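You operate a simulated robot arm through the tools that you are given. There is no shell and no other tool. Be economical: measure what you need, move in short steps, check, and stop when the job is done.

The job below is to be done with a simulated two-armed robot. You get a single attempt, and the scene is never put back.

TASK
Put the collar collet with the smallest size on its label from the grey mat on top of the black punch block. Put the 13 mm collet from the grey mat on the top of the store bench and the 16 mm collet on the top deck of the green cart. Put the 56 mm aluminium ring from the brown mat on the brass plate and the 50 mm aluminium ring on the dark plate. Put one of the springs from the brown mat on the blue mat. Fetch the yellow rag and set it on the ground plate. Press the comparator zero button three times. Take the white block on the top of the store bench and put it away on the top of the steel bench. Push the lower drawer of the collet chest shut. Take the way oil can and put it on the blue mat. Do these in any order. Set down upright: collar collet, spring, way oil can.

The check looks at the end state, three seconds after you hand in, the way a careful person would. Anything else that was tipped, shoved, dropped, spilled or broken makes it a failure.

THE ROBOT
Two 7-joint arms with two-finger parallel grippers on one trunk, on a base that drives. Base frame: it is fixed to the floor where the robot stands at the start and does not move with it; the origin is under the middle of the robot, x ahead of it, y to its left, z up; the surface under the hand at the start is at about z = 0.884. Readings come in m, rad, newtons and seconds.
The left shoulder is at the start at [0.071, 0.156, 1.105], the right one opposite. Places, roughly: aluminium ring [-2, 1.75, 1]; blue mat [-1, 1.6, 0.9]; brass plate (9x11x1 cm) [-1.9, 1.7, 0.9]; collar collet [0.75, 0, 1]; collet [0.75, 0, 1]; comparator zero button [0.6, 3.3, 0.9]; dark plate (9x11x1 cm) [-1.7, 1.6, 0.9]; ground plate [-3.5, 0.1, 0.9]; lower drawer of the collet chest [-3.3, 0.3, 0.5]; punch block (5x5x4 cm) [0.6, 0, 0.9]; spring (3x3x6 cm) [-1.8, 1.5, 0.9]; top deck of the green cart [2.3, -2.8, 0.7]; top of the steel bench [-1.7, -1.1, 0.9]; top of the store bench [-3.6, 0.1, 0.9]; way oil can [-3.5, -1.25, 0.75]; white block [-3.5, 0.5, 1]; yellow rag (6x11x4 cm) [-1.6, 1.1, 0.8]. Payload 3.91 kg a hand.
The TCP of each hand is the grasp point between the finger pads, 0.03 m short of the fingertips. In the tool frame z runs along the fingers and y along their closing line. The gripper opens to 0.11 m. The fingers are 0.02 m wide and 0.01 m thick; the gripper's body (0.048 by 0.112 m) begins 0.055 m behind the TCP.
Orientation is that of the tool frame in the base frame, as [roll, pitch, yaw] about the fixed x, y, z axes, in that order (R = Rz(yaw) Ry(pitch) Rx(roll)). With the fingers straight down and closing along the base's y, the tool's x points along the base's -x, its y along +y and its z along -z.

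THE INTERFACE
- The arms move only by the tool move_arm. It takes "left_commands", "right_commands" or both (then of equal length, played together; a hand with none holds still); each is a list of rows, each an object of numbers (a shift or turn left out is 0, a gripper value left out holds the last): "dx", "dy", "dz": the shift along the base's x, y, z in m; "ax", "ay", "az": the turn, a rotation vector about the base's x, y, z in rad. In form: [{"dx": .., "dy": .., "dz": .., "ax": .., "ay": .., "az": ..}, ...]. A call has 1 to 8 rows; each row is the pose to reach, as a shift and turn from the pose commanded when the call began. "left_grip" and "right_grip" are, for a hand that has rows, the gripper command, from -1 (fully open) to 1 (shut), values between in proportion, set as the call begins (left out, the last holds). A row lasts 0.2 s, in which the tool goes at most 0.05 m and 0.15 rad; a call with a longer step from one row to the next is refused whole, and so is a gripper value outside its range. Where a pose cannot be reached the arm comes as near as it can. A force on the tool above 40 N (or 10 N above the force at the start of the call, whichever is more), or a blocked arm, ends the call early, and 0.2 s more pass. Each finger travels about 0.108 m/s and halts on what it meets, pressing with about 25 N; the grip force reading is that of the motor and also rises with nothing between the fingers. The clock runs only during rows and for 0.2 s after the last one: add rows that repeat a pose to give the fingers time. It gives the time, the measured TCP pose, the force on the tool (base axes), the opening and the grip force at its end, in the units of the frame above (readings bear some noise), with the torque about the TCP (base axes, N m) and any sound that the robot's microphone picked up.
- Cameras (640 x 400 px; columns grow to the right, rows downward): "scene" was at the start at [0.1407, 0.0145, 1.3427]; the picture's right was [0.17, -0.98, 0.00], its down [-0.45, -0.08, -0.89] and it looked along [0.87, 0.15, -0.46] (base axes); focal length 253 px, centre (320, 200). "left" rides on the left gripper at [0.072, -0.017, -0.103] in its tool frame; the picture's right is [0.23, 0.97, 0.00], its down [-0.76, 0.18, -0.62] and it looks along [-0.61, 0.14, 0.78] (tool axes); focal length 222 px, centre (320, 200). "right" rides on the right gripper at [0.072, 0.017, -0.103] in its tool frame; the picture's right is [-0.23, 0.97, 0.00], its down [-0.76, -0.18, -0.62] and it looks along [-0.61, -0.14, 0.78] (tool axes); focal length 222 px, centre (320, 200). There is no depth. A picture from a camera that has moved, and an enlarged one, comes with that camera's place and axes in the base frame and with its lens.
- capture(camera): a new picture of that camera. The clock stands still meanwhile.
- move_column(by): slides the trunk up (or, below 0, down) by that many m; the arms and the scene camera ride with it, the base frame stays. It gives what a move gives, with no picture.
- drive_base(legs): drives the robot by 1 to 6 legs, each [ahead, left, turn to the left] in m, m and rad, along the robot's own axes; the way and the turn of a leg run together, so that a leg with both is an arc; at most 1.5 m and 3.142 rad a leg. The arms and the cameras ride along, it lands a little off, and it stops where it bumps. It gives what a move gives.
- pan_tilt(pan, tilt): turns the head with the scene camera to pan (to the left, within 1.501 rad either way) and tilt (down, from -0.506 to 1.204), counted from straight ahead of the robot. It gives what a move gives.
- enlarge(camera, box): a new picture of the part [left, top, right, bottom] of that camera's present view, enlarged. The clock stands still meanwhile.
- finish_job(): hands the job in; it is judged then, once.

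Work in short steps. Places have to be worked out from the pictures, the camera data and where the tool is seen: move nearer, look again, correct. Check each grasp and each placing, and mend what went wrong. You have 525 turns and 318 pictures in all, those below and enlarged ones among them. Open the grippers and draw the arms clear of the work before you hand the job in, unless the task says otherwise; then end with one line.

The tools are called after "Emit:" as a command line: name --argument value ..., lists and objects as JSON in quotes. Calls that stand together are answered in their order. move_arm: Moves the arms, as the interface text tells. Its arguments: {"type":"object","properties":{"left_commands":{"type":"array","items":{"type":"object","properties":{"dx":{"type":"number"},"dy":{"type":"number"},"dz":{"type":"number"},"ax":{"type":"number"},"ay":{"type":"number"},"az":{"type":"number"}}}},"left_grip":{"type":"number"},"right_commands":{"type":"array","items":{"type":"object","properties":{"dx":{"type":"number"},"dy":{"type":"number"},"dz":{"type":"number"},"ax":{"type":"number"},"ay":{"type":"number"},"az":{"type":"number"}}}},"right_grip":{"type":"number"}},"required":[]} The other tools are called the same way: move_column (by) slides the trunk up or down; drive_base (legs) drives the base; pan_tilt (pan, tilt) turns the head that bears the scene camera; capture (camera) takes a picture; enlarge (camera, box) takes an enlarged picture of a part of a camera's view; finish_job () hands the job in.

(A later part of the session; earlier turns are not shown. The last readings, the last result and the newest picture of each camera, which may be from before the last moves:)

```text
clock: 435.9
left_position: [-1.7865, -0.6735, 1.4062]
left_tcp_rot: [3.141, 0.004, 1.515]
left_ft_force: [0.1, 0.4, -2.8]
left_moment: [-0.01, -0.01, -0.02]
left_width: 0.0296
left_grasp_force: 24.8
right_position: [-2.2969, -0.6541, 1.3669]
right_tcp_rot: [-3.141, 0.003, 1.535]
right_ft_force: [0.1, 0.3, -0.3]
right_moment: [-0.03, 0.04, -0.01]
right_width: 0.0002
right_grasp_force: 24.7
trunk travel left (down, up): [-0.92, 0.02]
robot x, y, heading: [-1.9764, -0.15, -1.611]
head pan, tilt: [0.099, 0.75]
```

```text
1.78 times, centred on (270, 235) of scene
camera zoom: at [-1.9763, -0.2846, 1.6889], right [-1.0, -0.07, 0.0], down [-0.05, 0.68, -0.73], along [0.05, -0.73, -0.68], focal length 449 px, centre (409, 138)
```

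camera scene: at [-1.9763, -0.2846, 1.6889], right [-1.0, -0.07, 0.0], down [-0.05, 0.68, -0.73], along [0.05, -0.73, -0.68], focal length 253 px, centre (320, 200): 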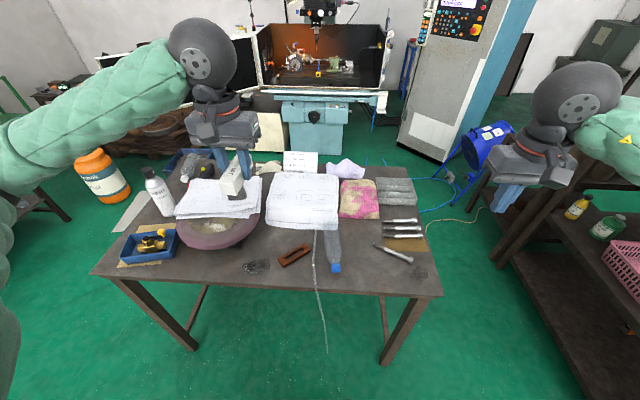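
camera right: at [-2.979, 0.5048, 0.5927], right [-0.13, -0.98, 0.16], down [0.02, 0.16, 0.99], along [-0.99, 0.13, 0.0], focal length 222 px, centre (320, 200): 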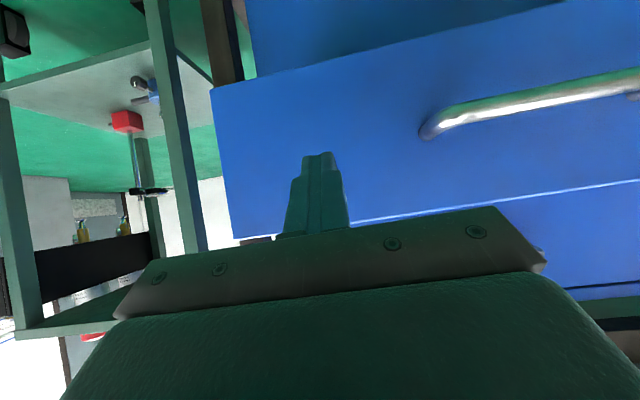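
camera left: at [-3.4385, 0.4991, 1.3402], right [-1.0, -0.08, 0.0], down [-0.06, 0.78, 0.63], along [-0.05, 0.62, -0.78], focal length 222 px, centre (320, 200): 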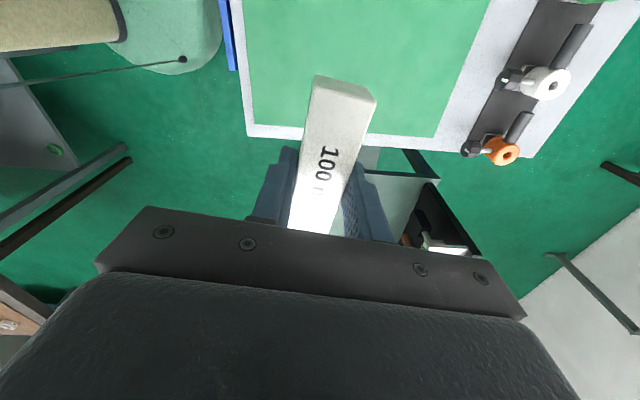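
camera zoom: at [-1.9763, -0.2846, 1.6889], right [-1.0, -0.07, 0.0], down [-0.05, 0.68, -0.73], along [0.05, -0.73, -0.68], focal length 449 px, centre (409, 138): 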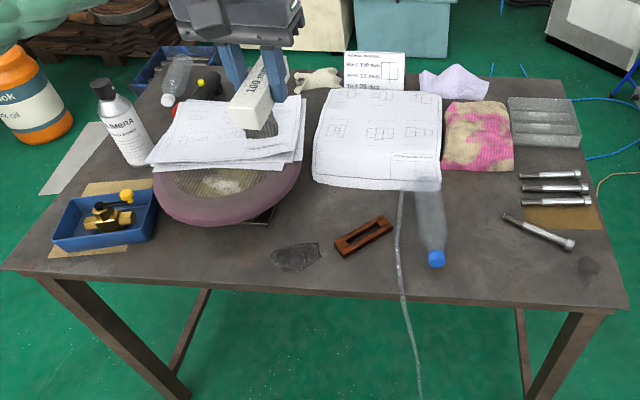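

There's a clear strip between the bottle and the scriber, around (-2.095, -0.805). I shift the base right 0.33 so the left hand faces it.

Emit:
drive_base --legs '[[0, -0.33, 0.04]]'

Emit:
capture --camera "left"

```text
clock: 438.1
left_position: [-2.0967, -0.6609, 1.4051]
left_tcp_rot: [-3.139, 0.003, 1.555]
left_ft_force: [-0.3, 0.3, -2.9]
left_moment: [-0.01, 0.02, 0.0]
left_width: 0.0299
left_grasp_force: 25.2
right_position: [-2.6091, -0.6626, 1.366]
right_tcp_rot: [3.141, 0.001, 1.576]
right_ft_force: [0.6, -0.1, 0.5]
right_moment: [0.0, 0.04, 0.0]
right_width: 0.0
right_grasp_force: 25.5
trunk travel left (down, up): [-0.92, 0.02]
robot x, y, heading: [-2.3131, -0.1472, -1.565]
head pan, tilt: [0.099, 0.75]
```

```text
142 pictures are left
camera left: at [-2.1135, -0.5869, 1.5088], right [0.98, 0.21, 0.0], down [0.17, -0.76, 0.63], along [0.13, -0.61, -0.78], focal length 222 px, centre (320, 200)
```

left: 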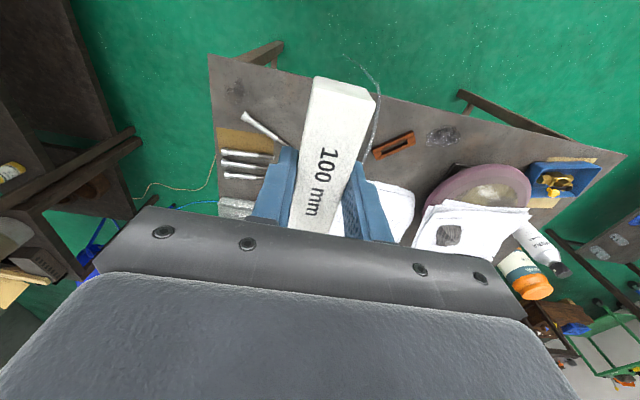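

I move over the spot and descend to z ≈ 1.0.

Emit:
move_arm --left_commands '[{"dy": -0.045}, {"dy": -0.09}, {"dy": -0.14}, {"dy": -0.14, "dz": -0.05}, {"dy": -0.14, "dz": -0.1}, {"dy": -0.14, "dz": -0.15}, {"dy": -0.14, "dz": -0.2}, {"dy": -0.14, "dz": -0.25}]'

Emit:
move_arm --left_commands '[{"dz": -0.05}, {"dz": -0.1}, {"dz": -0.14}]'

Emit:
capture --camera "left"

Emit:
capture --camera "scene"

```text
clock: 439.9
left_position: [-2.0978, -0.8027, 1.1543]
left_tcp_rot: [-3.141, 0.003, 1.557]
left_ft_force: [0.0, -0.4, -3.4]
left_moment: [0.04, -0.01, -0.01]
left_width: 0.03
left_grasp_force: 24.5
right_position: [-2.6104, -0.6617, 1.3677]
right_tcp_rot: [-3.142, 0.002, 1.575]
right_ft_force: [0.6, 0.0, -0.5]
right_moment: [0.0, 0.0, 0.02]
right_width: 0.0
right_grasp_force: 24.8
trunk travel left (down, up): [-0.92, 0.02]
robot x, y, heading: [-2.3143, -0.1405, -1.565]
head pan, tilt: [0.099, 0.75]
```

```text
clock: 440.7
left_position: [-2.0998, -0.8006, 1.0161]
left_tcp_rot: [3.141, 0.004, 1.555]
left_ft_force: [-0.2, -0.8, -3.5]
left_moment: [-0.02, 0.0, 0.01]
left_width: 0.0298
left_grasp_force: 25.1
right_position: [-2.6113, -0.663, 1.3654]
right_tcp_rot: [3.138, 0.001, 1.576]
right_ft_force: [-1.1, 0.0, -0.7]
right_moment: [0.01, 0.01, -0.03]
right_width: 0.0
right_grasp_force: 25.2
trunk travel left (down, up): [-0.92, 0.02]
robot x, y, heading: [-2.314, -0.141, -1.565]
head pan, tilt: [0.099, 0.75]
```

```text
141 pictures are left
camera left: at [-2.117, -0.7262, 1.119], right [0.98, 0.21, 0.0], down [0.17, -0.76, 0.63], along [0.13, -0.61, -0.78], focal length 222 px, centre (320, 200)
```

left: 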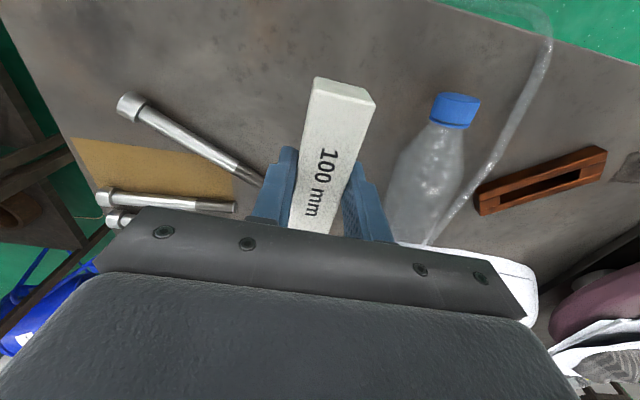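

```text
140 pictures are left
camera scene: at [-2.3056, -0.2805, 1.6889], right [-0.99, -0.11, 0.0], down [-0.07, 0.68, -0.73], along [0.08, -0.73, -0.68], focal length 253 px, centre (320, 200)
```

scene: 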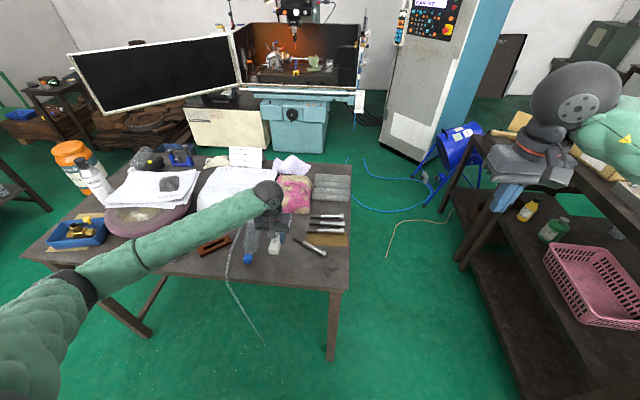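

The landing spot is clear. I nudge 1 cm toward me and lower to contact.

Emit:
move_arm --left_commands '[{"dy": 0.01, "dz": -0.04}, {"dy": 0.01, "dz": -0.08}, {"dy": 0.01, "dz": -0.088}, {"dy": 0.01, "dz": -0.094}, {"dy": 0.01, "dz": -0.099}]'

```text
clock: 441.7
left_position: [-2.0993, -0.793, 0.9307]
left_tcp_rot: [-3.138, 0.013, 1.554]
left_ft_force: [-1.2, 13.6, 28.0]
left_moment: [0.73, -0.61, 0.34]
left_width: 0.0298
left_grasp_force: 24.6
right_position: [-2.6106, -0.6602, 1.3673]
right_tcp_rot: [3.142, 0.002, 1.577]
right_ft_force: [1.1, -0.4, 0.0]
right_moment: [0.02, 0.04, -0.01]
right_width: 0.0
right_grasp_force: 25.1
trunk travel left (down, up): [-0.92, 0.02]
robot x, y, heading: [-2.315, -0.1516, -1.565]
head pan, tilt: [0.099, 0.75]
stopped in row 5 (left hand): the force on the tool passed its limit at 49 N (the readings are from after the stop); the commanded pose is now the measured one
```

Contact came slightly higher than expected. I check the view before releasing.

Emit:
capture --camera "left"

Emit:
enlarge --camera "scene" --box '[220, 170, 380, 300]'

```text
139 pictures are left
camera left: at [-2.1153, -0.7178, 1.0329], right [0.98, 0.21, -0.01], down [0.17, -0.76, 0.63], along [0.13, -0.62, -0.77], focal length 222 px, centre (320, 200)
```

left: 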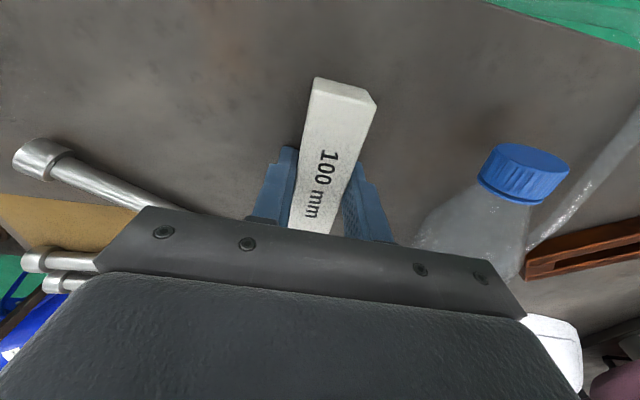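

```text
3.08 times, centred on (300, 235) of scene
camera zoom: at [-2.3054, -0.2779, 1.6892], right [-0.99, -0.11, 0.0], down [-0.07, 0.68, -0.73], along [0.08, -0.73, -0.68], focal length 777 px, centre (382, 92)
```

zoom: 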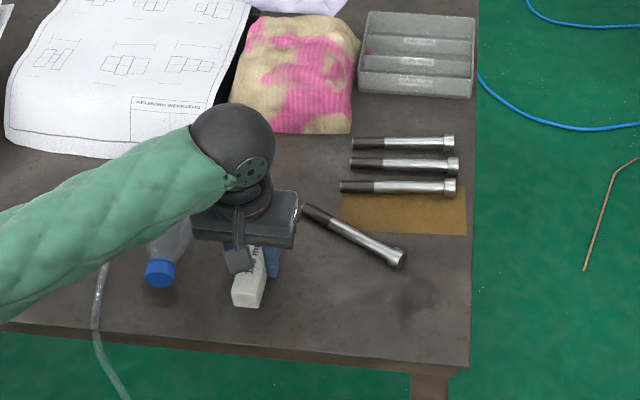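

It's clear of the bottle and the scriber and sits on the bench. I release modestly and rise.

Emit:
move_arm --left_commands '[{"dz": 0.002}]'

Emit:
move_arm --left_commands '[{}, {}, {}]' --left_grip 0.1

Emit:
move_arm --left_commands '[{"dz": 0.04}, {"dz": 0.08}, {"dz": 0.12}, {"dz": 0.16}, {"dz": 0.2}, {"dz": 0.24}, {"dz": 0.28}, {"dz": 0.32}]'

Emit:
capture --camera "left"

Emit:
enlarge --camera "scene" --box '[220, 170, 380, 300]'

```text
clock: 442.1
left_position: [-2.0993, -0.7928, 0.9305]
left_tcp_rot: [-3.14, 0.012, 1.556]
left_ft_force: [-3.9, 3.5, 15.4]
left_moment: [0.24, -0.27, 0.28]
left_width: 0.0297
left_grasp_force: 25.1
right_position: [-2.6123, -0.6608, 1.3662]
right_tcp_rot: [3.139, 0.005, 1.574]
right_ft_force: [-0.1, -0.3, -0.7]
right_moment: [0.0, -0.01, -0.02]
right_width: 0.0
right_grasp_force: 25.5
trunk travel left (down, up): [-0.92, 0.02]
robot x, y, heading: [-2.3097, -0.1458, -1.564]
head pan, tilt: [0.099, 0.75]
```

```text
clock: 442.9
left_position: [-2.099, -0.7936, 0.9293]
left_tcp_rot: [-3.14, 0.012, 1.556]
left_ft_force: [-3.0, 0.0, 15.1]
left_moment: [0.12, -0.36, 0.06]
left_width: 0.0479
left_grasp_force: 0.1
right_position: [-2.6113, -0.6606, 1.3658]
right_tcp_rot: [3.138, 0.003, 1.576]
right_ft_force: [-0.6, -0.6, -0.5]
right_moment: [-0.01, -0.03, 0.0]
right_width: 0.0002
right_grasp_force: 25.2
trunk travel left (down, up): [-0.92, 0.02]
robot x, y, heading: [-2.3125, -0.1456, -1.564]
head pan, tilt: [0.099, 0.75]
```

```text
clock: 444.7
left_position: [-2.0991, -0.7933, 1.2491]
left_tcp_rot: [-3.14, 0.011, 1.556]
left_ft_force: [0.1, 0.9, 0.7]
left_moment: [-0.02, 0.01, 0.01]
left_width: 0.0496
left_grasp_force: 0.1
right_position: [-2.6122, -0.6613, 1.3675]
right_tcp_rot: [3.141, 0.003, 1.576]
right_ft_force: [1.1, 0.0, -0.5]
right_moment: [0.01, 0.0, 0.02]
right_width: 0.0001
right_grasp_force: 24.8
trunk travel left (down, up): [-0.92, 0.02]
robot x, y, heading: [-2.3133, -0.1467, -1.562]
head pan, tilt: [0.099, 0.75]
```

```text
137 pictures are left
camera left: at [-2.1155, -0.7181, 1.3517], right [0.98, 0.21, 0.0], down [0.17, -0.76, 0.63], along [0.13, -0.62, -0.78], focal length 222 px, centre (320, 200)
```

left: 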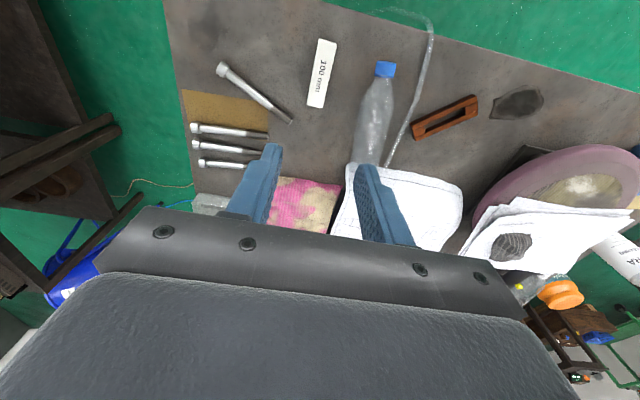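

```text
3.08 times, centred on (300, 235) of scene
camera zoom: at [-2.3057, -0.2796, 1.6887], right [-0.99, -0.11, 0.0], down [-0.07, 0.68, -0.73], along [0.08, -0.73, -0.68], focal length 777 px, centre (382, 92)
```

zoom: 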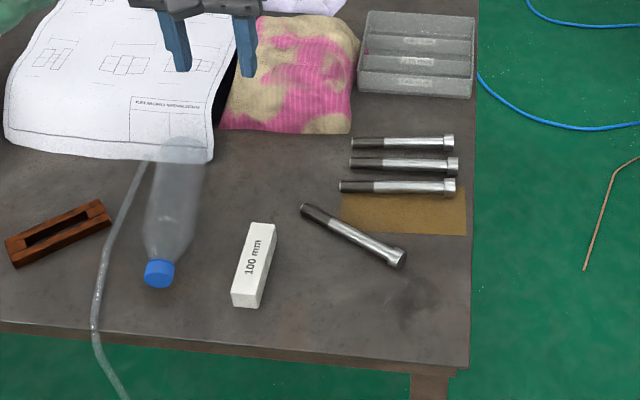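

The white block is placed. Now the can on the rack shelf: I pan toward it and zoom.

Emit:
pan_tilt --pan -0.6 --tilt 0.6

Emit:
capture --camera "scene"

```text
clock: 445.8
left_position: [-2.0997, -0.7919, 1.2491]
left_tcp_rot: [-3.141, 0.01, 1.556]
left_ft_force: [-0.3, -0.1, -0.8]
left_moment: [-0.03, 0.0, 0.03]
left_width: 0.0492
left_grasp_force: 0.0
right_position: [-2.6109, -0.6617, 1.3662]
right_tcp_rot: [3.142, 0.003, 1.577]
right_ft_force: [-1.2, 0.8, -0.8]
right_moment: [0.02, -0.01, -0.01]
right_width: 0.0
right_grasp_force: 24.9
trunk travel left (down, up): [-0.92, 0.02]
robot x, y, heading: [-2.3118, -0.1449, -1.557]
head pan, tilt: [-0.6, 0.6]
```

```text
135 pictures are left
camera scene: at [-2.3633, -0.2708, 1.7017], right [-0.83, 0.56, 0.0], down [0.32, 0.47, -0.82], along [-0.46, -0.68, -0.57], focal length 253 px, centre (320, 200)
```

scene: 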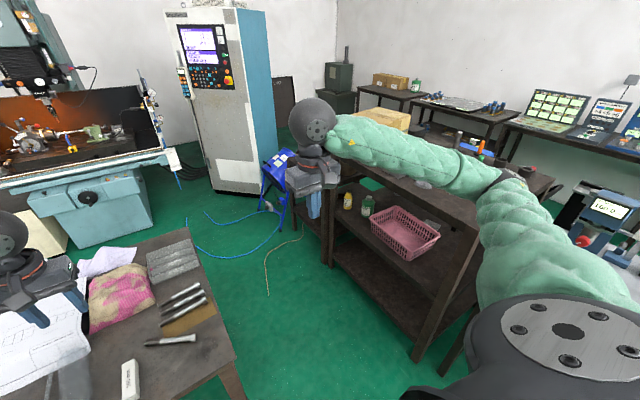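

Emit:
enlarge --camera "scene" --box '[315, 170, 415, 250]'

```text
5.00 times, centred on (365, 210) of scene
camera zoom: at [-2.3633, -0.2708, 1.7017], right [-0.83, 0.56, 0.0], down [0.32, 0.47, -0.82], along [-0.46, -0.68, -0.57], focal length 1263 px, centre (95, 150)
```

zoom: 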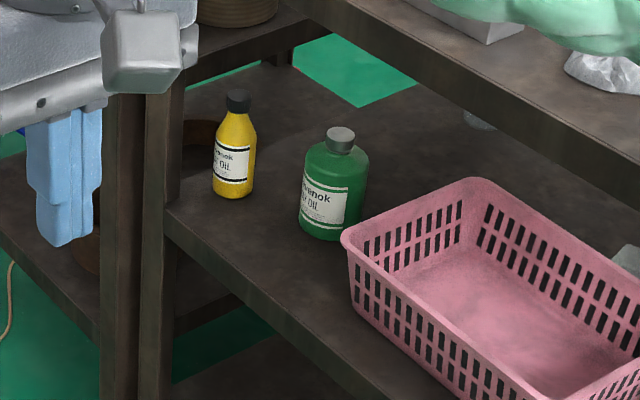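

There are two oil bottles. I zoom in to read the labels.

Emit:
enlarge --camera "scene" --box '[354, 196, 378, 216]'

Emit:
enlarge --camera "scene" --box '[340, 188, 358, 212]'

```text
16.00 times, centred on (366, 206) of scene
camera zoom: at [-2.3633, -0.2708, 1.7017], right [-0.83, 0.56, 0.0], down [0.32, 0.47, -0.82], along [-0.46, -0.68, -0.57], focal length 4042 px, centre (-416, 104)
```

zoom: 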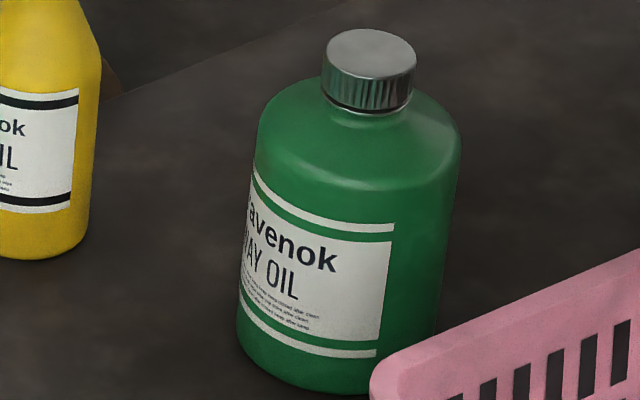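

```text
16.00 times, centred on (349, 200) of scene
camera zoom: at [-2.3633, -0.2708, 1.7017], right [-0.83, 0.56, 0.0], down [0.32, 0.47, -0.82], along [-0.46, -0.68, -0.57], focal length 4042 px, centre (-144, 200)
```

zoom: 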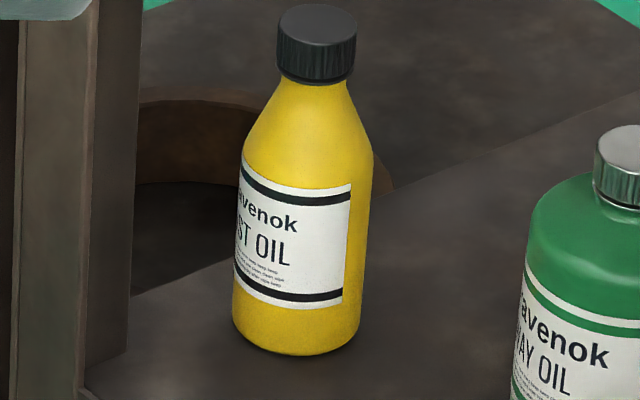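

The green bottle is the WAY OIL, at about (-3.347, -1.18, 0.74), under the rack's top deck. I'll take it from the front with the left hand tilted near horizontal. First I fold the left hand and raise the right one.

Emit:
move_arm --left_commands '[{"dy": 0.04, "dz": 0.02}, {"dy": 0.08, "dz": 0.04}, {"dy": 0.12, "dz": 0.06}, {"dy": 0.14, "dz": 0.09}, {"dy": 0.14, "dz": 0.12}]' --right_commands '[{"dz": 0.045}, {"dz": 0.09}, {"dz": 0.135}, {"dz": 0.18}, {"dz": 0.22}]' --left_grip -0.85

Emit:
drive_base --legs '[[0, -0.38, 0], [0, 0, -1.57]]'

Emit:
pan_tilt --pan 0.6 --tilt 0.7

Emit:
capture --camera "scene"

```text
clock: 447.0
left_position: [-2.1011, -0.654, 1.3705]
left_tcp_rot: [-3.14, 0.01, 1.554]
left_ft_force: [0.5, -0.7, 0.8]
left_moment: [-0.03, -0.03, 0.01]
left_width: 0.1017
left_grasp_force: 0.1
right_position: [-2.6128, -0.6571, 1.5881]
right_tcp_rot: [-3.142, 0.004, 1.575]
right_ft_force: [0.6, -0.6, 0.1]
right_moment: [0.01, 0.04, 0.0]
right_width: 0.0
right_grasp_force: 24.9
trunk travel left (down, up): [-0.92, 0.02]
robot x, y, heading: [-2.3139, -0.1432, -1.563]
head pan, tilt: [-0.6, 0.6]
```

```text
clock: 453.2
left_position: [-3.1981, -0.366, 1.3698]
left_tcp_rot: [-3.14, 0.011, -0.01]
left_ft_force: [0.1, -0.1, -0.1]
left_moment: [-0.04, 0.01, 0.02]
left_width: 0.1018
left_grasp_force: 0.0
right_position: [-3.2068, 0.1468, 1.587]
right_tcp_rot: [-3.142, 0.002, 0.01]
right_ft_force: [0.6, -0.6, -0.2]
right_moment: [-0.01, 0.0, 0.03]
right_width: 0.0
right_grasp_force: 25.3
trunk travel left (down, up): [-0.92, 0.02]
robot x, y, heading: [-2.6904, -0.1446, -3.131]
head pan, tilt: [-0.6, 0.6]
```

```text
clock: 454.6
left_position: [-3.1991, -0.365, 1.3704]
left_tcp_rot: [-3.139, 0.012, -0.01]
left_ft_force: [0.2, 0.0, 0.6]
left_moment: [0.01, 0.02, -0.01]
left_width: 0.1018
left_grasp_force: 0.1
right_position: [-3.2071, 0.1478, 1.588]
right_tcp_rot: [3.141, 0.005, 0.009]
right_ft_force: [0.1, 0.1, 0.0]
right_moment: [0.02, -0.02, -0.02]
right_width: 0.0001
right_grasp_force: 25.5
trunk travel left (down, up): [-0.92, 0.02]
robot x, y, heading: [-2.6904, -0.148, -3.129]
head pan, tilt: [0.6, 0.7]
```

```text
131 pictures are left
camera scene: at [-2.8118, -0.1984, 1.6931], right [-0.57, 0.82, 0.0], down [0.53, 0.37, -0.76], along [-0.63, -0.44, -0.64], focal length 253 px, centre (320, 200)
```

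scene: 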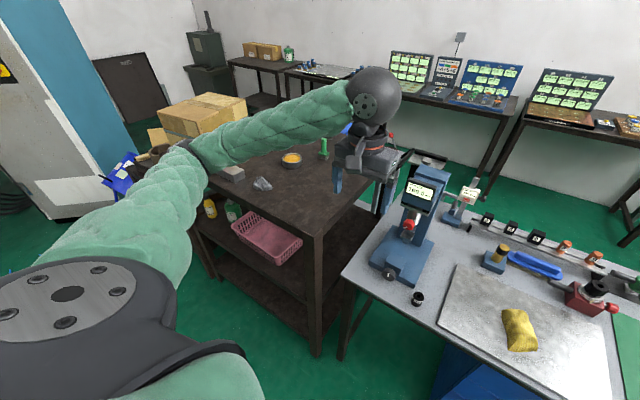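

I move the base south 0.83 m, in front of the shelf, and look.

Emit:
drive_base --legs '[[0, 0.83, 0]]'

Emit:
pan_tilt --pan 0.1 --tilt 0.9

Emit:
capture --camera "scene"

```text
clock: 459.0
left_position: [-3.1836, -1.1923, 1.3685]
left_tcp_rot: [-3.141, 0.011, -0.002]
left_ft_force: [-0.1, -1.3, 0.8]
left_moment: [0.02, -0.01, 0.01]
left_width: 0.1019
left_grasp_force: 0.1
right_position: [-3.1964, -0.6815, 1.5868]
right_tcp_rot: [3.14, 0.001, 0.019]
right_ft_force: [0.0, 0.0, 0.3]
right_moment: [-0.01, -0.01, 0.0]
right_width: 0.0001
right_grasp_force: 25.3
trunk travel left (down, up): [-0.92, 0.02]
robot x, y, heading: [-2.68, -0.97, -3.117]
head pan, tilt: [0.6, 0.7]
```

```text
clock: 459.9
left_position: [-3.1824, -1.1945, 1.3702]
left_tcp_rot: [-3.14, 0.009, -0.001]
left_ft_force: [0.0, -1.0, 0.8]
left_moment: [-0.02, 0.0, 0.0]
left_width: 0.1018
left_grasp_force: 0.0
right_position: [-3.1966, -0.6824, 1.5874]
right_tcp_rot: [3.14, 0.002, 0.019]
right_ft_force: [0.4, -0.8, -0.1]
right_moment: [0.0, 0.02, 0.03]
right_width: 0.0
right_grasp_force: 24.9
trunk travel left (down, up): [-0.92, 0.02]
robot x, y, heading: [-2.6779, -0.97, -3.12]
head pan, tilt: [0.099, 0.901]
```

```text
130 pictures are left
camera scene: at [-2.8035, -0.9845, 1.677], right [-0.12, 0.99, 0.0], down [0.78, 0.09, -0.62], along [-0.62, -0.08, -0.78], focal length 253 px, centre (320, 200)
```

scene: 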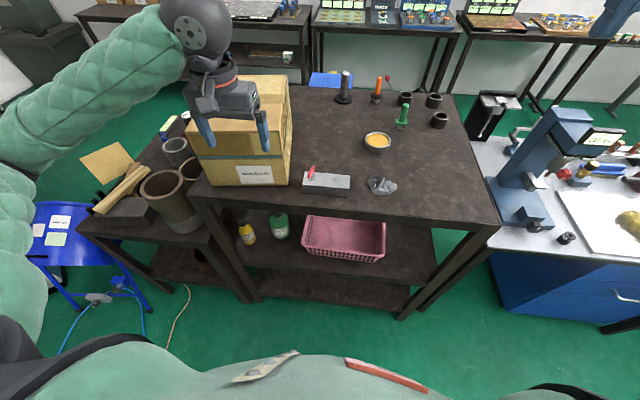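

Re-triangulating with this view, the bottle's body is nearer (-3.43, -1.255, 0.66) and the rack's front edge about x = -3.37. I lower the trunk by 0.4 for a view under the deck.

Emit:
move_column --by -0.4

Emit:
pan_tilt --pan 0.3 --tilt 0.6

Emit:
capture --camera "scene"

```text
clock: 463.7
left_position: [-3.1842, -1.1952, 0.9699]
left_tcp_rot: [-3.139, 0.011, -0.002]
left_ft_force: [0.8, 1.0, 0.0]
left_moment: [0.03, 0.0, 0.03]
left_width: 0.1018
left_grasp_force: 0.0
right_position: [-3.1965, -0.6814, 1.1883]
right_tcp_rot: [3.141, 0.005, 0.019]
right_ft_force: [0.5, 0.3, 0.0]
right_moment: [-0.01, -0.04, -0.02]
right_width: 0.0
right_grasp_force: 25.1
trunk travel left (down, up): [-0.52, 0.42]
robot x, y, heading: [-2.6764, -0.9706, -3.124]
head pan, tilt: [0.099, 0.901]
```

```text
clock: 464.5
left_position: [-3.183, -1.1942, 0.9688]
left_tcp_rot: [-3.14, 0.011, -0.001]
left_ft_force: [0.2, 0.0, -0.1]
left_moment: [-0.01, 0.0, -0.04]
left_width: 0.1018
left_grasp_force: 0.0
right_position: [-3.1954, -0.6828, 1.1881]
right_tcp_rot: [3.142, 0.001, 0.018]
right_ft_force: [-0.7, -0.5, 0.5]
right_moment: [0.03, 0.0, 0.01]
right_width: 0.0002
right_grasp_force: 25.2
trunk travel left (down, up): [-0.52, 0.42]
robot x, y, heading: [-2.6801, -0.9711, -3.119]
head pan, tilt: [0.3, 0.6]
```

```text
129 pictures are left
camera scene: at [-2.8122, -1.0031, 1.3017], right [-0.32, 0.95, 0.0], down [0.54, 0.18, -0.82], along [-0.78, -0.26, -0.57], focal length 253 px, centre (320, 200)
```

scene: 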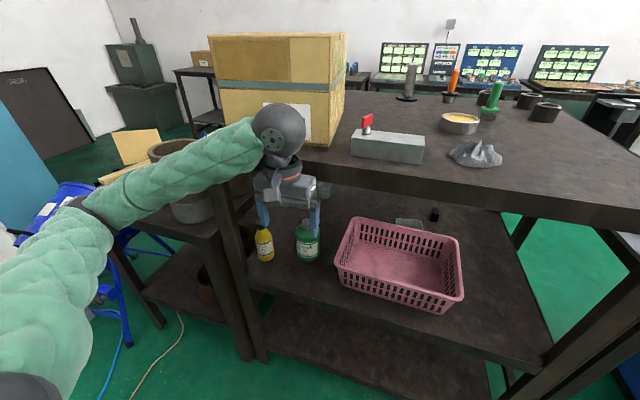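

The bottle body is centred near (-3.44, -1.26, 0.64), with the shelf at about z = 0.58. I rotate the left hand toward horizontal in front of the rack.

Emit:
move_arm --left_commands '[{"ay": 0.14, "dz": -0.02, "dy": -0.01}, {"ay": 0.28, "dz": -0.04, "dy": -0.02}, {"ay": 0.42, "dz": -0.06, "dy": -0.03}, {"ay": 0.56, "dz": -0.08, "dy": -0.04}, {"ay": 0.7, "dz": -0.1, "dy": -0.05}, {"ay": 0.84, "dz": -0.12, "dy": -0.06}, {"ay": 0.98, "dz": -0.14, "dy": -0.066}, {"ay": 1.12, "dz": -0.16, "dy": -0.066}]'

Emit:
capture --camera "scene"

Emit:
capture --camera "left"

```text
clock: 466.3
left_position: [-3.2358, -1.2719, 0.7696]
left_tcp_rot: [-3.141, 1.133, -0.002]
left_ft_force: [-0.2, 0.2, 0.5]
left_moment: [-0.01, -0.06, -0.01]
left_width: 0.1014
left_grasp_force: 0.1
left hand out of reach, approached as far as the arm can: row 2, 3, 4, 5, 6, 7, 8
right_position: [-3.1961, -0.6819, 1.1887]
right_tcp_rot: [-3.14, 0.003, 0.018]
right_ft_force: [0.7, -0.8, -0.1]
right_moment: [0.02, -0.04, 0.02]
right_width: 0.0
right_grasp_force: 25.2
trunk travel left (down, up): [-0.52, 0.42]
robot x, y, heading: [-2.6806, -0.9751, -3.122]
head pan, tilt: [0.3, 0.6]
```

```text
128 pictures are left
camera scene: at [-2.8119, -1.0035, 1.3019], right [-0.32, 0.95, 0.0], down [0.54, 0.18, -0.82], along [-0.78, -0.26, -0.57], focal length 253 px, centre (320, 200)
```

scene: 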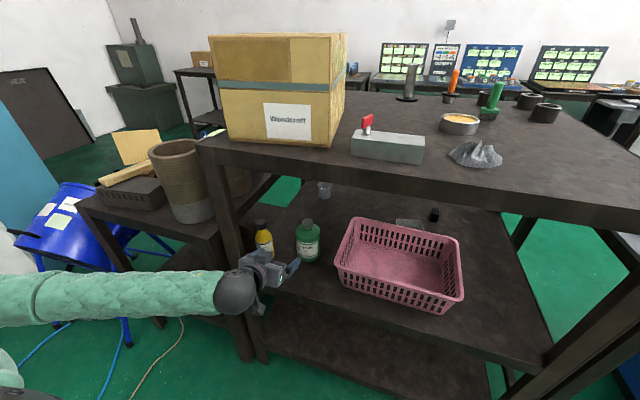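

```text
127 pictures are left
camera left: at [-3.112, -1.2541, 0.7488], right [0.09, -0.97, -0.21], down [0.24, -0.18, 0.95], along [-0.97, -0.14, 0.22], focal length 222 px, centre (320, 200)
```

left: 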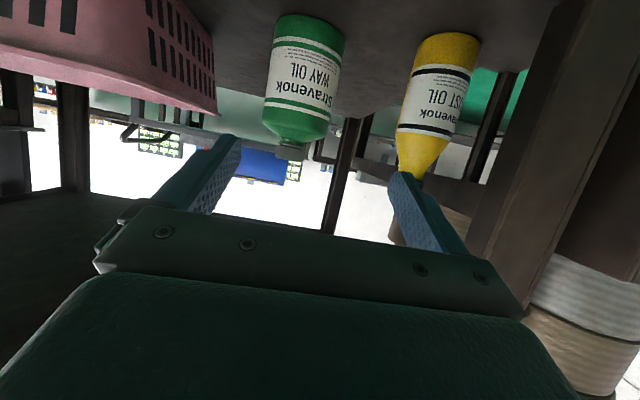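

Triangulating again puts the bottle at about (-3.41, -1.248, 0.673), standing between the open fingers' lines. I lower to its height first.

Emit:
move_arm --left_commands '[{"dy": 0.01, "dz": -0.03}, {"dy": 0.02, "dz": -0.06}, {"dy": 0.023, "dz": -0.085}]' --left_grip -1

Emit:
capture --camera "left"

Emit:
capture --camera "scene"

```text
clock: 467.1
left_position: [-3.236, -1.2488, 0.6863]
left_tcp_rot: [3.139, 1.132, -0.004]
left_ft_force: [0.6, 0.5, 0.8]
left_moment: [-0.01, -0.01, 0.01]
left_width: 0.1097
left_grasp_force: 0.1
right_position: [-3.1956, -0.6835, 1.1876]
right_tcp_rot: [3.142, 0.005, 0.02]
right_ft_force: [-0.6, -0.2, -1.1]
right_moment: [0.02, 0.0, -0.01]
right_width: 0.0001
right_grasp_force: 24.8
trunk travel left (down, up): [-0.52, 0.42]
robot x, y, heading: [-2.6777, -0.9742, -3.123]
head pan, tilt: [0.3, 0.6]
```

```text
126 pictures are left
camera left: at [-3.1121, -1.2313, 0.6652], right [0.09, -0.97, -0.2], down [0.24, -0.18, 0.95], along [-0.97, -0.14, 0.22], focal length 222 px, centre (320, 200)
```

left: 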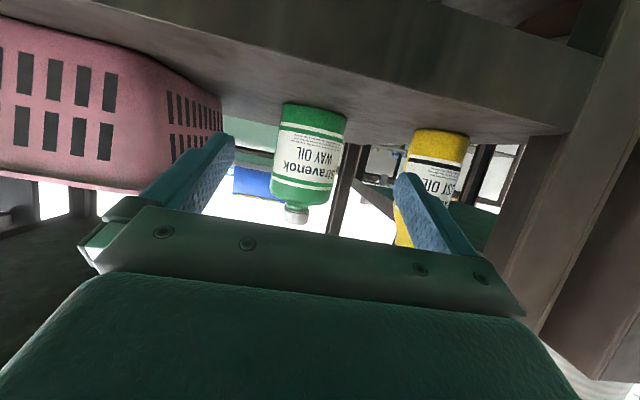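

```text
125 pictures are left
camera scene: at [-2.8121, -1.0036, 1.3018], right [-0.32, 0.95, 0.0], down [0.54, 0.18, -0.82], along [-0.78, -0.26, -0.57], focal length 253 px, centre (320, 200)
```

scene: 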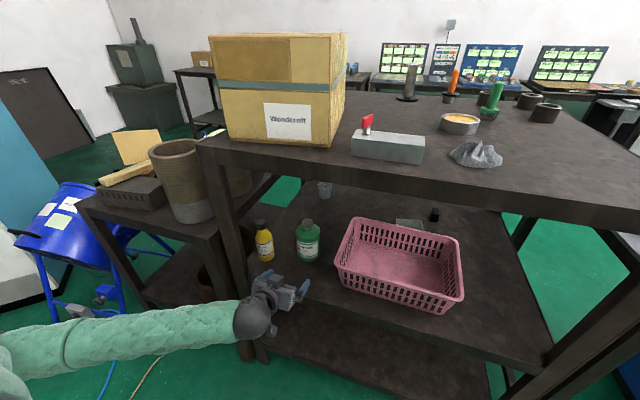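

The shelf surface looks to be z ≈ 0.62, with the bottle's body centred near z = 0.66. To keep the wrist camera clear of the shelf I tilt the hand 8° more downward, then advance partway.

Emit:
move_arm --left_commands '[{"ay": -0.07, "dz": -0.006}, {"ay": -0.14, "dz": -0.012}, {"ay": -0.14, "dx": -0.035, "dz": -0.012}, {"ay": -0.14, "dx": -0.07, "dz": -0.012}, {"ay": -0.14, "dx": -0.1, "dz": -0.012}]'

Emit:
capture --camera "left"

Emit:
enlarge --camera "scene" --box '[200, 180, 380, 340]'

```text
clock: 468.3
left_position: [-3.3364, -1.2469, 0.6756]
left_tcp_rot: [3.141, 0.99, 0.0]
left_ft_force: [0.8, -0.1, 0.7]
left_moment: [-0.01, 0.01, -0.01]
left_width: 0.11
left_grasp_force: 0.1
right_position: [-3.1975, -0.6821, 1.1873]
right_tcp_rot: [3.141, 0.001, 0.019]
right_ft_force: [-0.3, -0.1, 0.2]
right_moment: [0.01, 0.0, -0.01]
right_width: 0.0
right_grasp_force: 24.6
trunk travel left (down, up): [-0.52, 0.42]
robot x, y, heading: [-2.6781, -0.9789, -3.12]
head pan, tilt: [0.3, 0.6]
```

```text
124 pictures are left
camera left: at [-3.2095, -1.2294, 0.6717], right [0.12, -0.97, -0.19], down [0.1, -0.18, 0.98], along [-0.99, -0.14, 0.08], focal length 222 px, centre (320, 200)
```

left: 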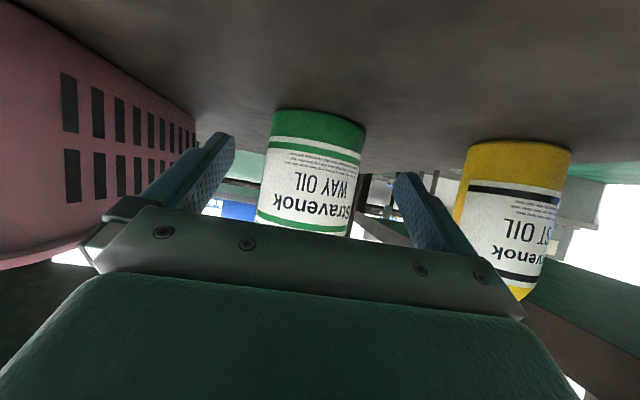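

```text
2.50 times, centred on (290, 260) of scene
camera zoom: at [-2.8126, -1.0032, 1.3017], right [-0.32, 0.95, 0.0], down [0.54, 0.18, -0.82], along [-0.78, -0.26, -0.57], focal length 632 px, centre (395, 50)
```

zoom: 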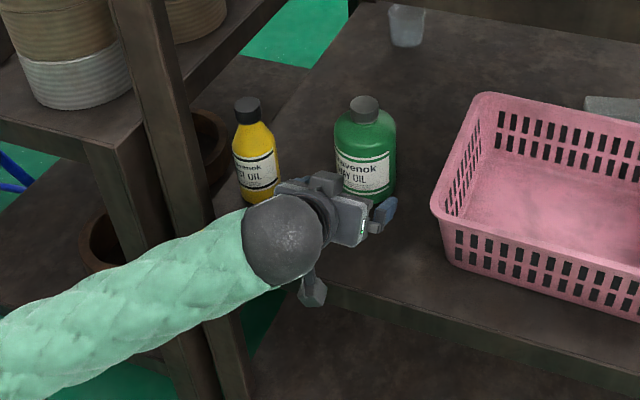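

The bottle is centred between the fingers, at y ≈ -1.246. I advance the last 7 cm and close.

Emit:
move_arm --left_commands '[{"dx": -0.03, "dy": 0.001}, {"dx": -0.055, "dy": 0.001}, {"dx": -0.073, "dy": 0.001}]'

Emit:
capture --camera "left"

```text
clock: 469.1
left_position: [-3.4076, -1.2477, 0.6728]
left_tcp_rot: [3.14, 0.989, -0.003]
left_ft_force: [0.6, 0.1, -1.0]
left_moment: [-0.03, 0.07, 0.02]
left_width: 0.11
left_grasp_force: 0.1
right_position: [-3.1972, -0.6825, 1.1869]
right_tcp_rot: [-3.14, 0.002, 0.02]
right_ft_force: [-0.2, -0.5, -0.2]
right_moment: [-0.01, 0.0, -0.01]
right_width: 0.0
right_grasp_force: 24.5
trunk travel left (down, up): [-0.52, 0.42]
robot x, y, heading: [-2.6751, -0.9715, -3.125]
head pan, tilt: [0.3, 0.6]
```

```text
122 pictures are left
camera left: at [-3.2821, -1.2292, 0.6696], right [0.12, -0.97, -0.19], down [0.1, -0.18, 0.98], along [-0.99, -0.14, 0.08], focal length 222 px, centre (320, 200)
```

left: 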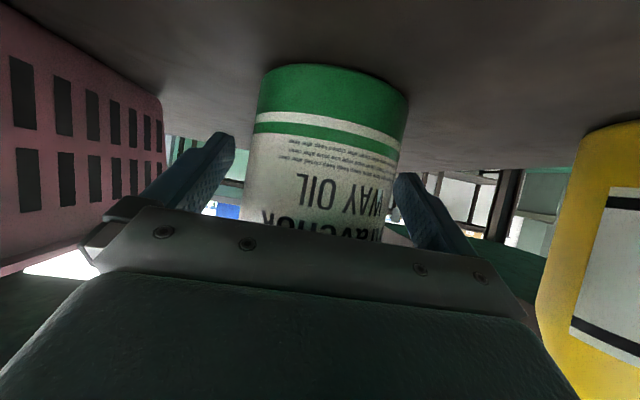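

The bottle is well between the fingers. I close the gripper.

Emit:
move_arm --left_commands '[{}, {}, {}, {}]' --left_grip 1

Emit:
move_arm --left_commands '[{"dz": 0.008}, {"dz": 0.016}, {"dz": 0.024}]'

Emit:
capture --camera "left"

Emit:
enlarge --camera "scene" --box '[200, 180, 380, 340]'

```text
clock: 470.1
left_position: [-3.4091, -1.2481, 0.6735]
left_tcp_rot: [3.141, 0.991, -0.001]
left_ft_force: [-0.3, -1.9, 0.6]
left_moment: [0.06, -0.13, 0.0]
left_width: 0.0838
left_grasp_force: 25.3
right_position: [-3.1964, -0.6805, 1.1874]
right_tcp_rot: [-3.141, 0.002, 0.018]
right_ft_force: [1.2, -0.2, 0.2]
right_moment: [0.01, 0.01, 0.01]
right_width: 0.0
right_grasp_force: 24.6
trunk travel left (down, up): [-0.52, 0.42]
robot x, y, heading: [-2.6771, -0.9743, -3.12]
head pan, tilt: [0.3, 0.6]
```

```text
clock: 470.9
left_position: [-3.4081, -1.2465, 0.6991]
left_tcp_rot: [-3.141, 0.99, -0.003]
left_ft_force: [0.3, -0.1, -4.9]
left_moment: [-0.03, -0.07, -0.01]
left_width: 0.0839
left_grasp_force: 24.7
right_position: [-3.1954, -0.6819, 1.1874]
right_tcp_rot: [3.141, 0.003, 0.019]
right_ft_force: [0.0, -0.9, 0.6]
right_moment: [0.0, 0.01, -0.04]
right_width: 0.0
right_grasp_force: 24.8
trunk travel left (down, up): [-0.52, 0.42]
robot x, y, heading: [-2.6766, -0.9736, -3.12]
head pan, tilt: [0.3, 0.6]
```

```text
121 pictures are left
camera left: at [-3.2831, -1.2291, 0.6949], right [0.12, -0.97, -0.19], down [0.1, -0.18, 0.98], along [-0.99, -0.14, 0.08], focal length 222 px, centre (320, 200)
```

left: 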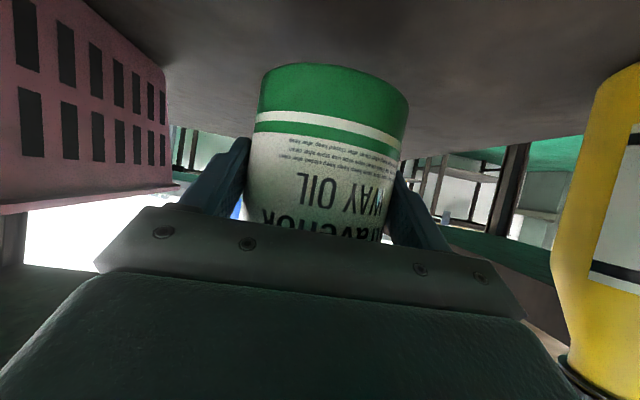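

```text
2.50 times, centred on (290, 260) of scene
camera zoom: at [-2.8125, -1.0032, 1.3017], right [-0.32, 0.95, 0.0], down [0.54, 0.18, -0.82], along [-0.78, -0.26, -0.57], focal length 632 px, centre (395, 50)
```

zoom: 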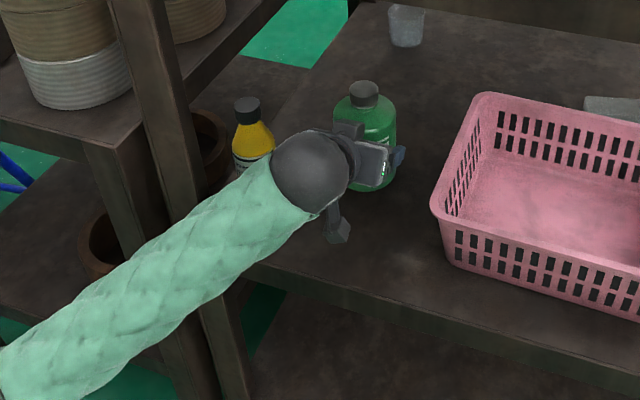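

The bottle is held at 84 mm and lifted 25 mm. I pull it straight out of the shelf.

Emit:
move_arm --left_commands '[{"dx": 0.03, "dz": 0.004}, {"dx": 0.06, "dz": 0.008}, {"dx": 0.09, "dz": 0.012}, {"dx": 0.12, "dz": 0.016}, {"dx": 0.15, "dz": 0.02}, {"dx": 0.18, "dz": 0.02}]'

Emit:
capture --camera "scene"

```text
clock: 472.3
left_position: [-3.2282, -1.2471, 0.7199]
left_tcp_rot: [-3.14, 0.991, -0.003]
left_ft_force: [0.7, 0.9, -5.5]
left_moment: [0.01, -0.02, 0.0]
left_width: 0.0838
left_grasp_force: 25.1
right_position: [-3.1962, -0.6814, 1.1884]
right_tcp_rot: [3.141, 0.004, 0.017]
right_ft_force: [-0.8, 0.1, -0.4]
right_moment: [0.01, -0.01, 0.02]
right_width: 0.0
right_grasp_force: 25.1
trunk travel left (down, up): [-0.52, 0.42]
robot x, y, heading: [-2.6746, -0.9694, -3.12]
head pan, tilt: [0.3, 0.6]
```

```text
119 pictures are left
camera scene: at [-2.8118, -1.0031, 1.3018], right [-0.32, 0.95, 0.0], down [0.54, 0.18, -0.83], along [-0.78, -0.26, -0.56], focal length 253 px, centre (320, 200)
```

scene: 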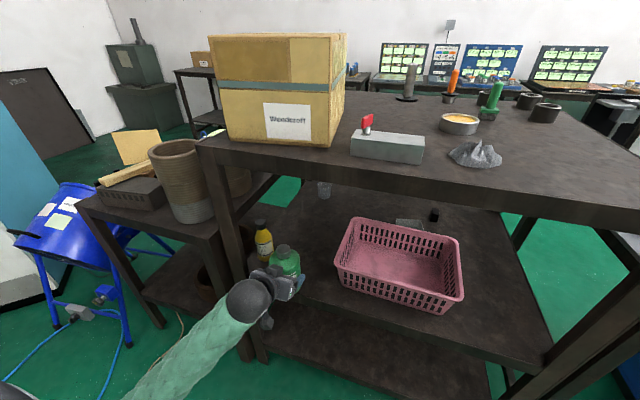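

The bottle is out of the shelf but the deck above may overhang it. I raise the right hand, then turn the base left 0.4 rad to swing the bottle away from the rack.

Emit:
move_arm --right_commands '[{"dz": 0.045}, {"dz": 0.09}, {"dz": 0.135}, {"dz": 0.18}, {"dz": 0.225}, {"dz": 0.27}]'

Emit:
drive_base --legs '[[0, 0, 0.4]]'

Emit:
capture --camera "scene"

```text
clock: 473.7
left_position: [-3.2279, -1.248, 0.7197]
left_tcp_rot: [-3.138, 0.991, 0.0]
left_ft_force: [0.0, -0.3, -5.9]
left_moment: [-0.01, -0.06, 0.01]
left_width: 0.0838
left_grasp_force: 24.8
right_position: [-3.1937, -0.686, 1.4576]
right_tcp_rot: [3.141, 0.004, 0.019]
right_ft_force: [0.0, -0.1, -0.1]
right_moment: [0.01, 0.0, -0.03]
right_width: 0.0
right_grasp_force: 24.6
trunk travel left (down, up): [-0.52, 0.42]
robot x, y, heading: [-2.676, -0.9739, -3.117]
head pan, tilt: [0.3, 0.6]
```

```text
clock: 475.3
left_position: [-3.0818, -1.4376, 0.7192]
left_tcp_rot: [-3.141, 0.99, 0.391]
left_ft_force: [0.0, 0.1, -5.8]
left_moment: [0.03, -0.03, -0.02]
left_width: 0.0841
left_grasp_force: 24.7
right_position: [-3.2674, -0.9043, 1.4578]
right_tcp_rot: [3.141, 0.002, 0.413]
right_ft_force: [0.0, -0.2, 0.4]
right_moment: [0.02, -0.01, 0.01]
right_width: 0.0
right_grasp_force: 25.3
trunk travel left (down, up): [-0.52, 0.42]
robot x, y, heading: [-2.6784, -0.9701, -2.731]
head pan, tilt: [0.3, 0.6]
```

```text
118 pictures are left
camera scene: at [-2.791, -1.0531, 1.3017], right [-0.66, 0.76, 0.0], down [0.43, 0.37, -0.82], along [-0.62, -0.54, -0.57], focal length 253 px, centre (320, 200)
```

scene: 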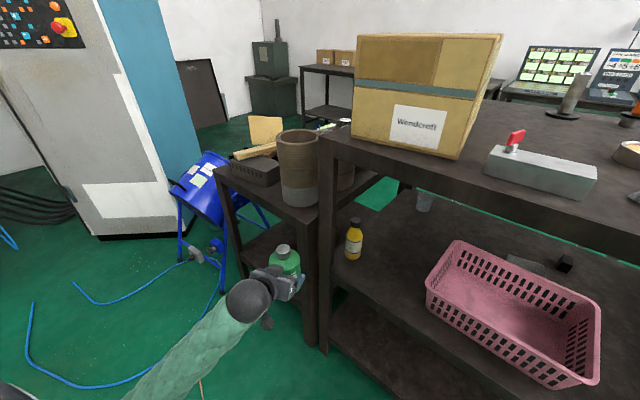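

The bottle is clear of the rack. I raise the trunk, then translate north without turning, out of the pocket.

Emit:
move_column --by 0.38

Emit:
drive_base --legs '[[-0.34, -0.73, 0]]'

Emit:
capture --camera "scene"

```text
clock: 479.0
left_position: [-3.0813, -1.4372, 1.0996]
left_tcp_rot: [-3.141, 0.99, 0.389]
left_ft_force: [-0.4, -0.2, -5.2]
left_moment: [0.01, -0.06, 0.0]
left_width: 0.0838
left_grasp_force: 25.2
right_position: [-3.2683, -0.9054, 1.8376]
right_tcp_rot: [3.141, 0.001, 0.412]
right_ft_force: [0.9, -0.7, -0.9]
right_moment: [-0.03, 0.02, -0.01]
right_width: 0.0001
right_grasp_force: 25.2
trunk travel left (down, up): [-0.9, 0.04]
robot x, y, heading: [-2.6796, -0.9751, -2.731]
head pan, tilt: [0.3, 0.6]
```

```text
clock: 483.3
left_position: [-3.0686, -0.6196, 1.0982]
left_tcp_rot: [3.141, 0.99, 0.389]
left_ft_force: [-0.2, 0.4, -5.4]
left_moment: [0.03, -0.05, -0.01]
left_width: 0.084
left_grasp_force: 25.1
right_position: [-3.2523, -0.0871, 1.8375]
right_tcp_rot: [3.141, 0.003, 0.41]
right_ft_force: [-0.9, 0.5, -1.0]
right_moment: [0.0, 0.0, 0.0]
right_width: 0.0
right_grasp_force: 24.9
trunk travel left (down, up): [-0.9, 0.04]
robot x, y, heading: [-2.6674, -0.1561, -2.729]
head pan, tilt: [0.3, 0.6]
```

```text
117 pictures are left
camera scene: at [-2.7774, -0.236, 1.6817], right [-0.65, 0.76, 0.0], down [0.43, 0.37, -0.82], along [-0.62, -0.54, -0.57], focal length 253 px, centre (320, 200)
```

scene: 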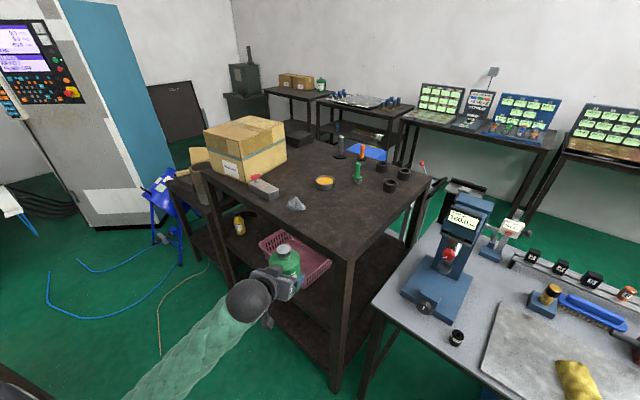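

All clear. I turn left to face east and look along the corridor.

Emit:
drive_base --legs '[[0, 0, 2.73]]'

Emit:
pan_tilt --pan 0 --tilt 0.5

Emit:
capture --camera "scene"

```text
clock: 490.1
left_position: [-2.1004, 0.0896, 1.1005]
left_tcp_rot: [-3.141, 0.99, 3.089]
left_ft_force: [0.3, 0.3, -4.9]
left_moment: [-0.04, 0.06, -0.03]
left_width: 0.0837
left_grasp_force: 24.9
right_position: [-2.1615, -0.4706, 1.8377]
right_tcp_rot: [-3.141, 0.001, 3.108]
right_ft_force: [1.0, 0.2, 0.3]
right_moment: [0.03, 0.01, 0.01]
right_width: 0.0
right_grasp_force: 24.9
trunk travel left (down, up): [-0.9, 0.04]
robot x, y, heading: [-2.6622, -0.1542, -0.028]
head pan, tilt: [0.3, 0.6]
```

```text
clock: 490.9
left_position: [-2.0985, 0.0897, 1.0997]
left_tcp_rot: [-3.14, 0.989, 3.087]
left_ft_force: [0.6, 0.3, -5.2]
left_moment: [0.01, 0.06, 0.01]
left_width: 0.0839
left_grasp_force: 25.1
right_position: [-2.1614, -0.4712, 1.837]
right_tcp_rot: [-3.141, 0.003, 3.108]
right_ft_force: [-1.6, 0.6, 0.1]
right_moment: [-0.02, 0.0, 0.04]
right_width: 0.0
right_grasp_force: 25.1
trunk travel left (down, up): [-0.9, 0.04]
robot x, y, heading: [-2.6655, -0.155, -0.031]
head pan, tilt: [0.0, 0.499]
```

```text
116 pictures are left
camera scene: at [-2.5221, -0.1612, 1.6908], right [-0.03, -1.0, 0.0], down [-0.48, 0.01, -0.88], along [0.88, -0.03, -0.48], focal length 253 px, centre (320, 200)
```

scene: 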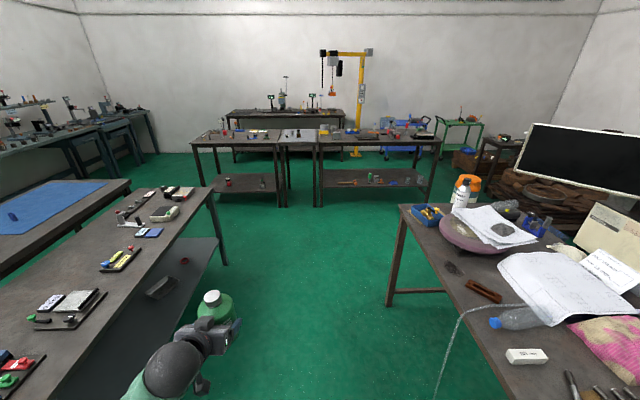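

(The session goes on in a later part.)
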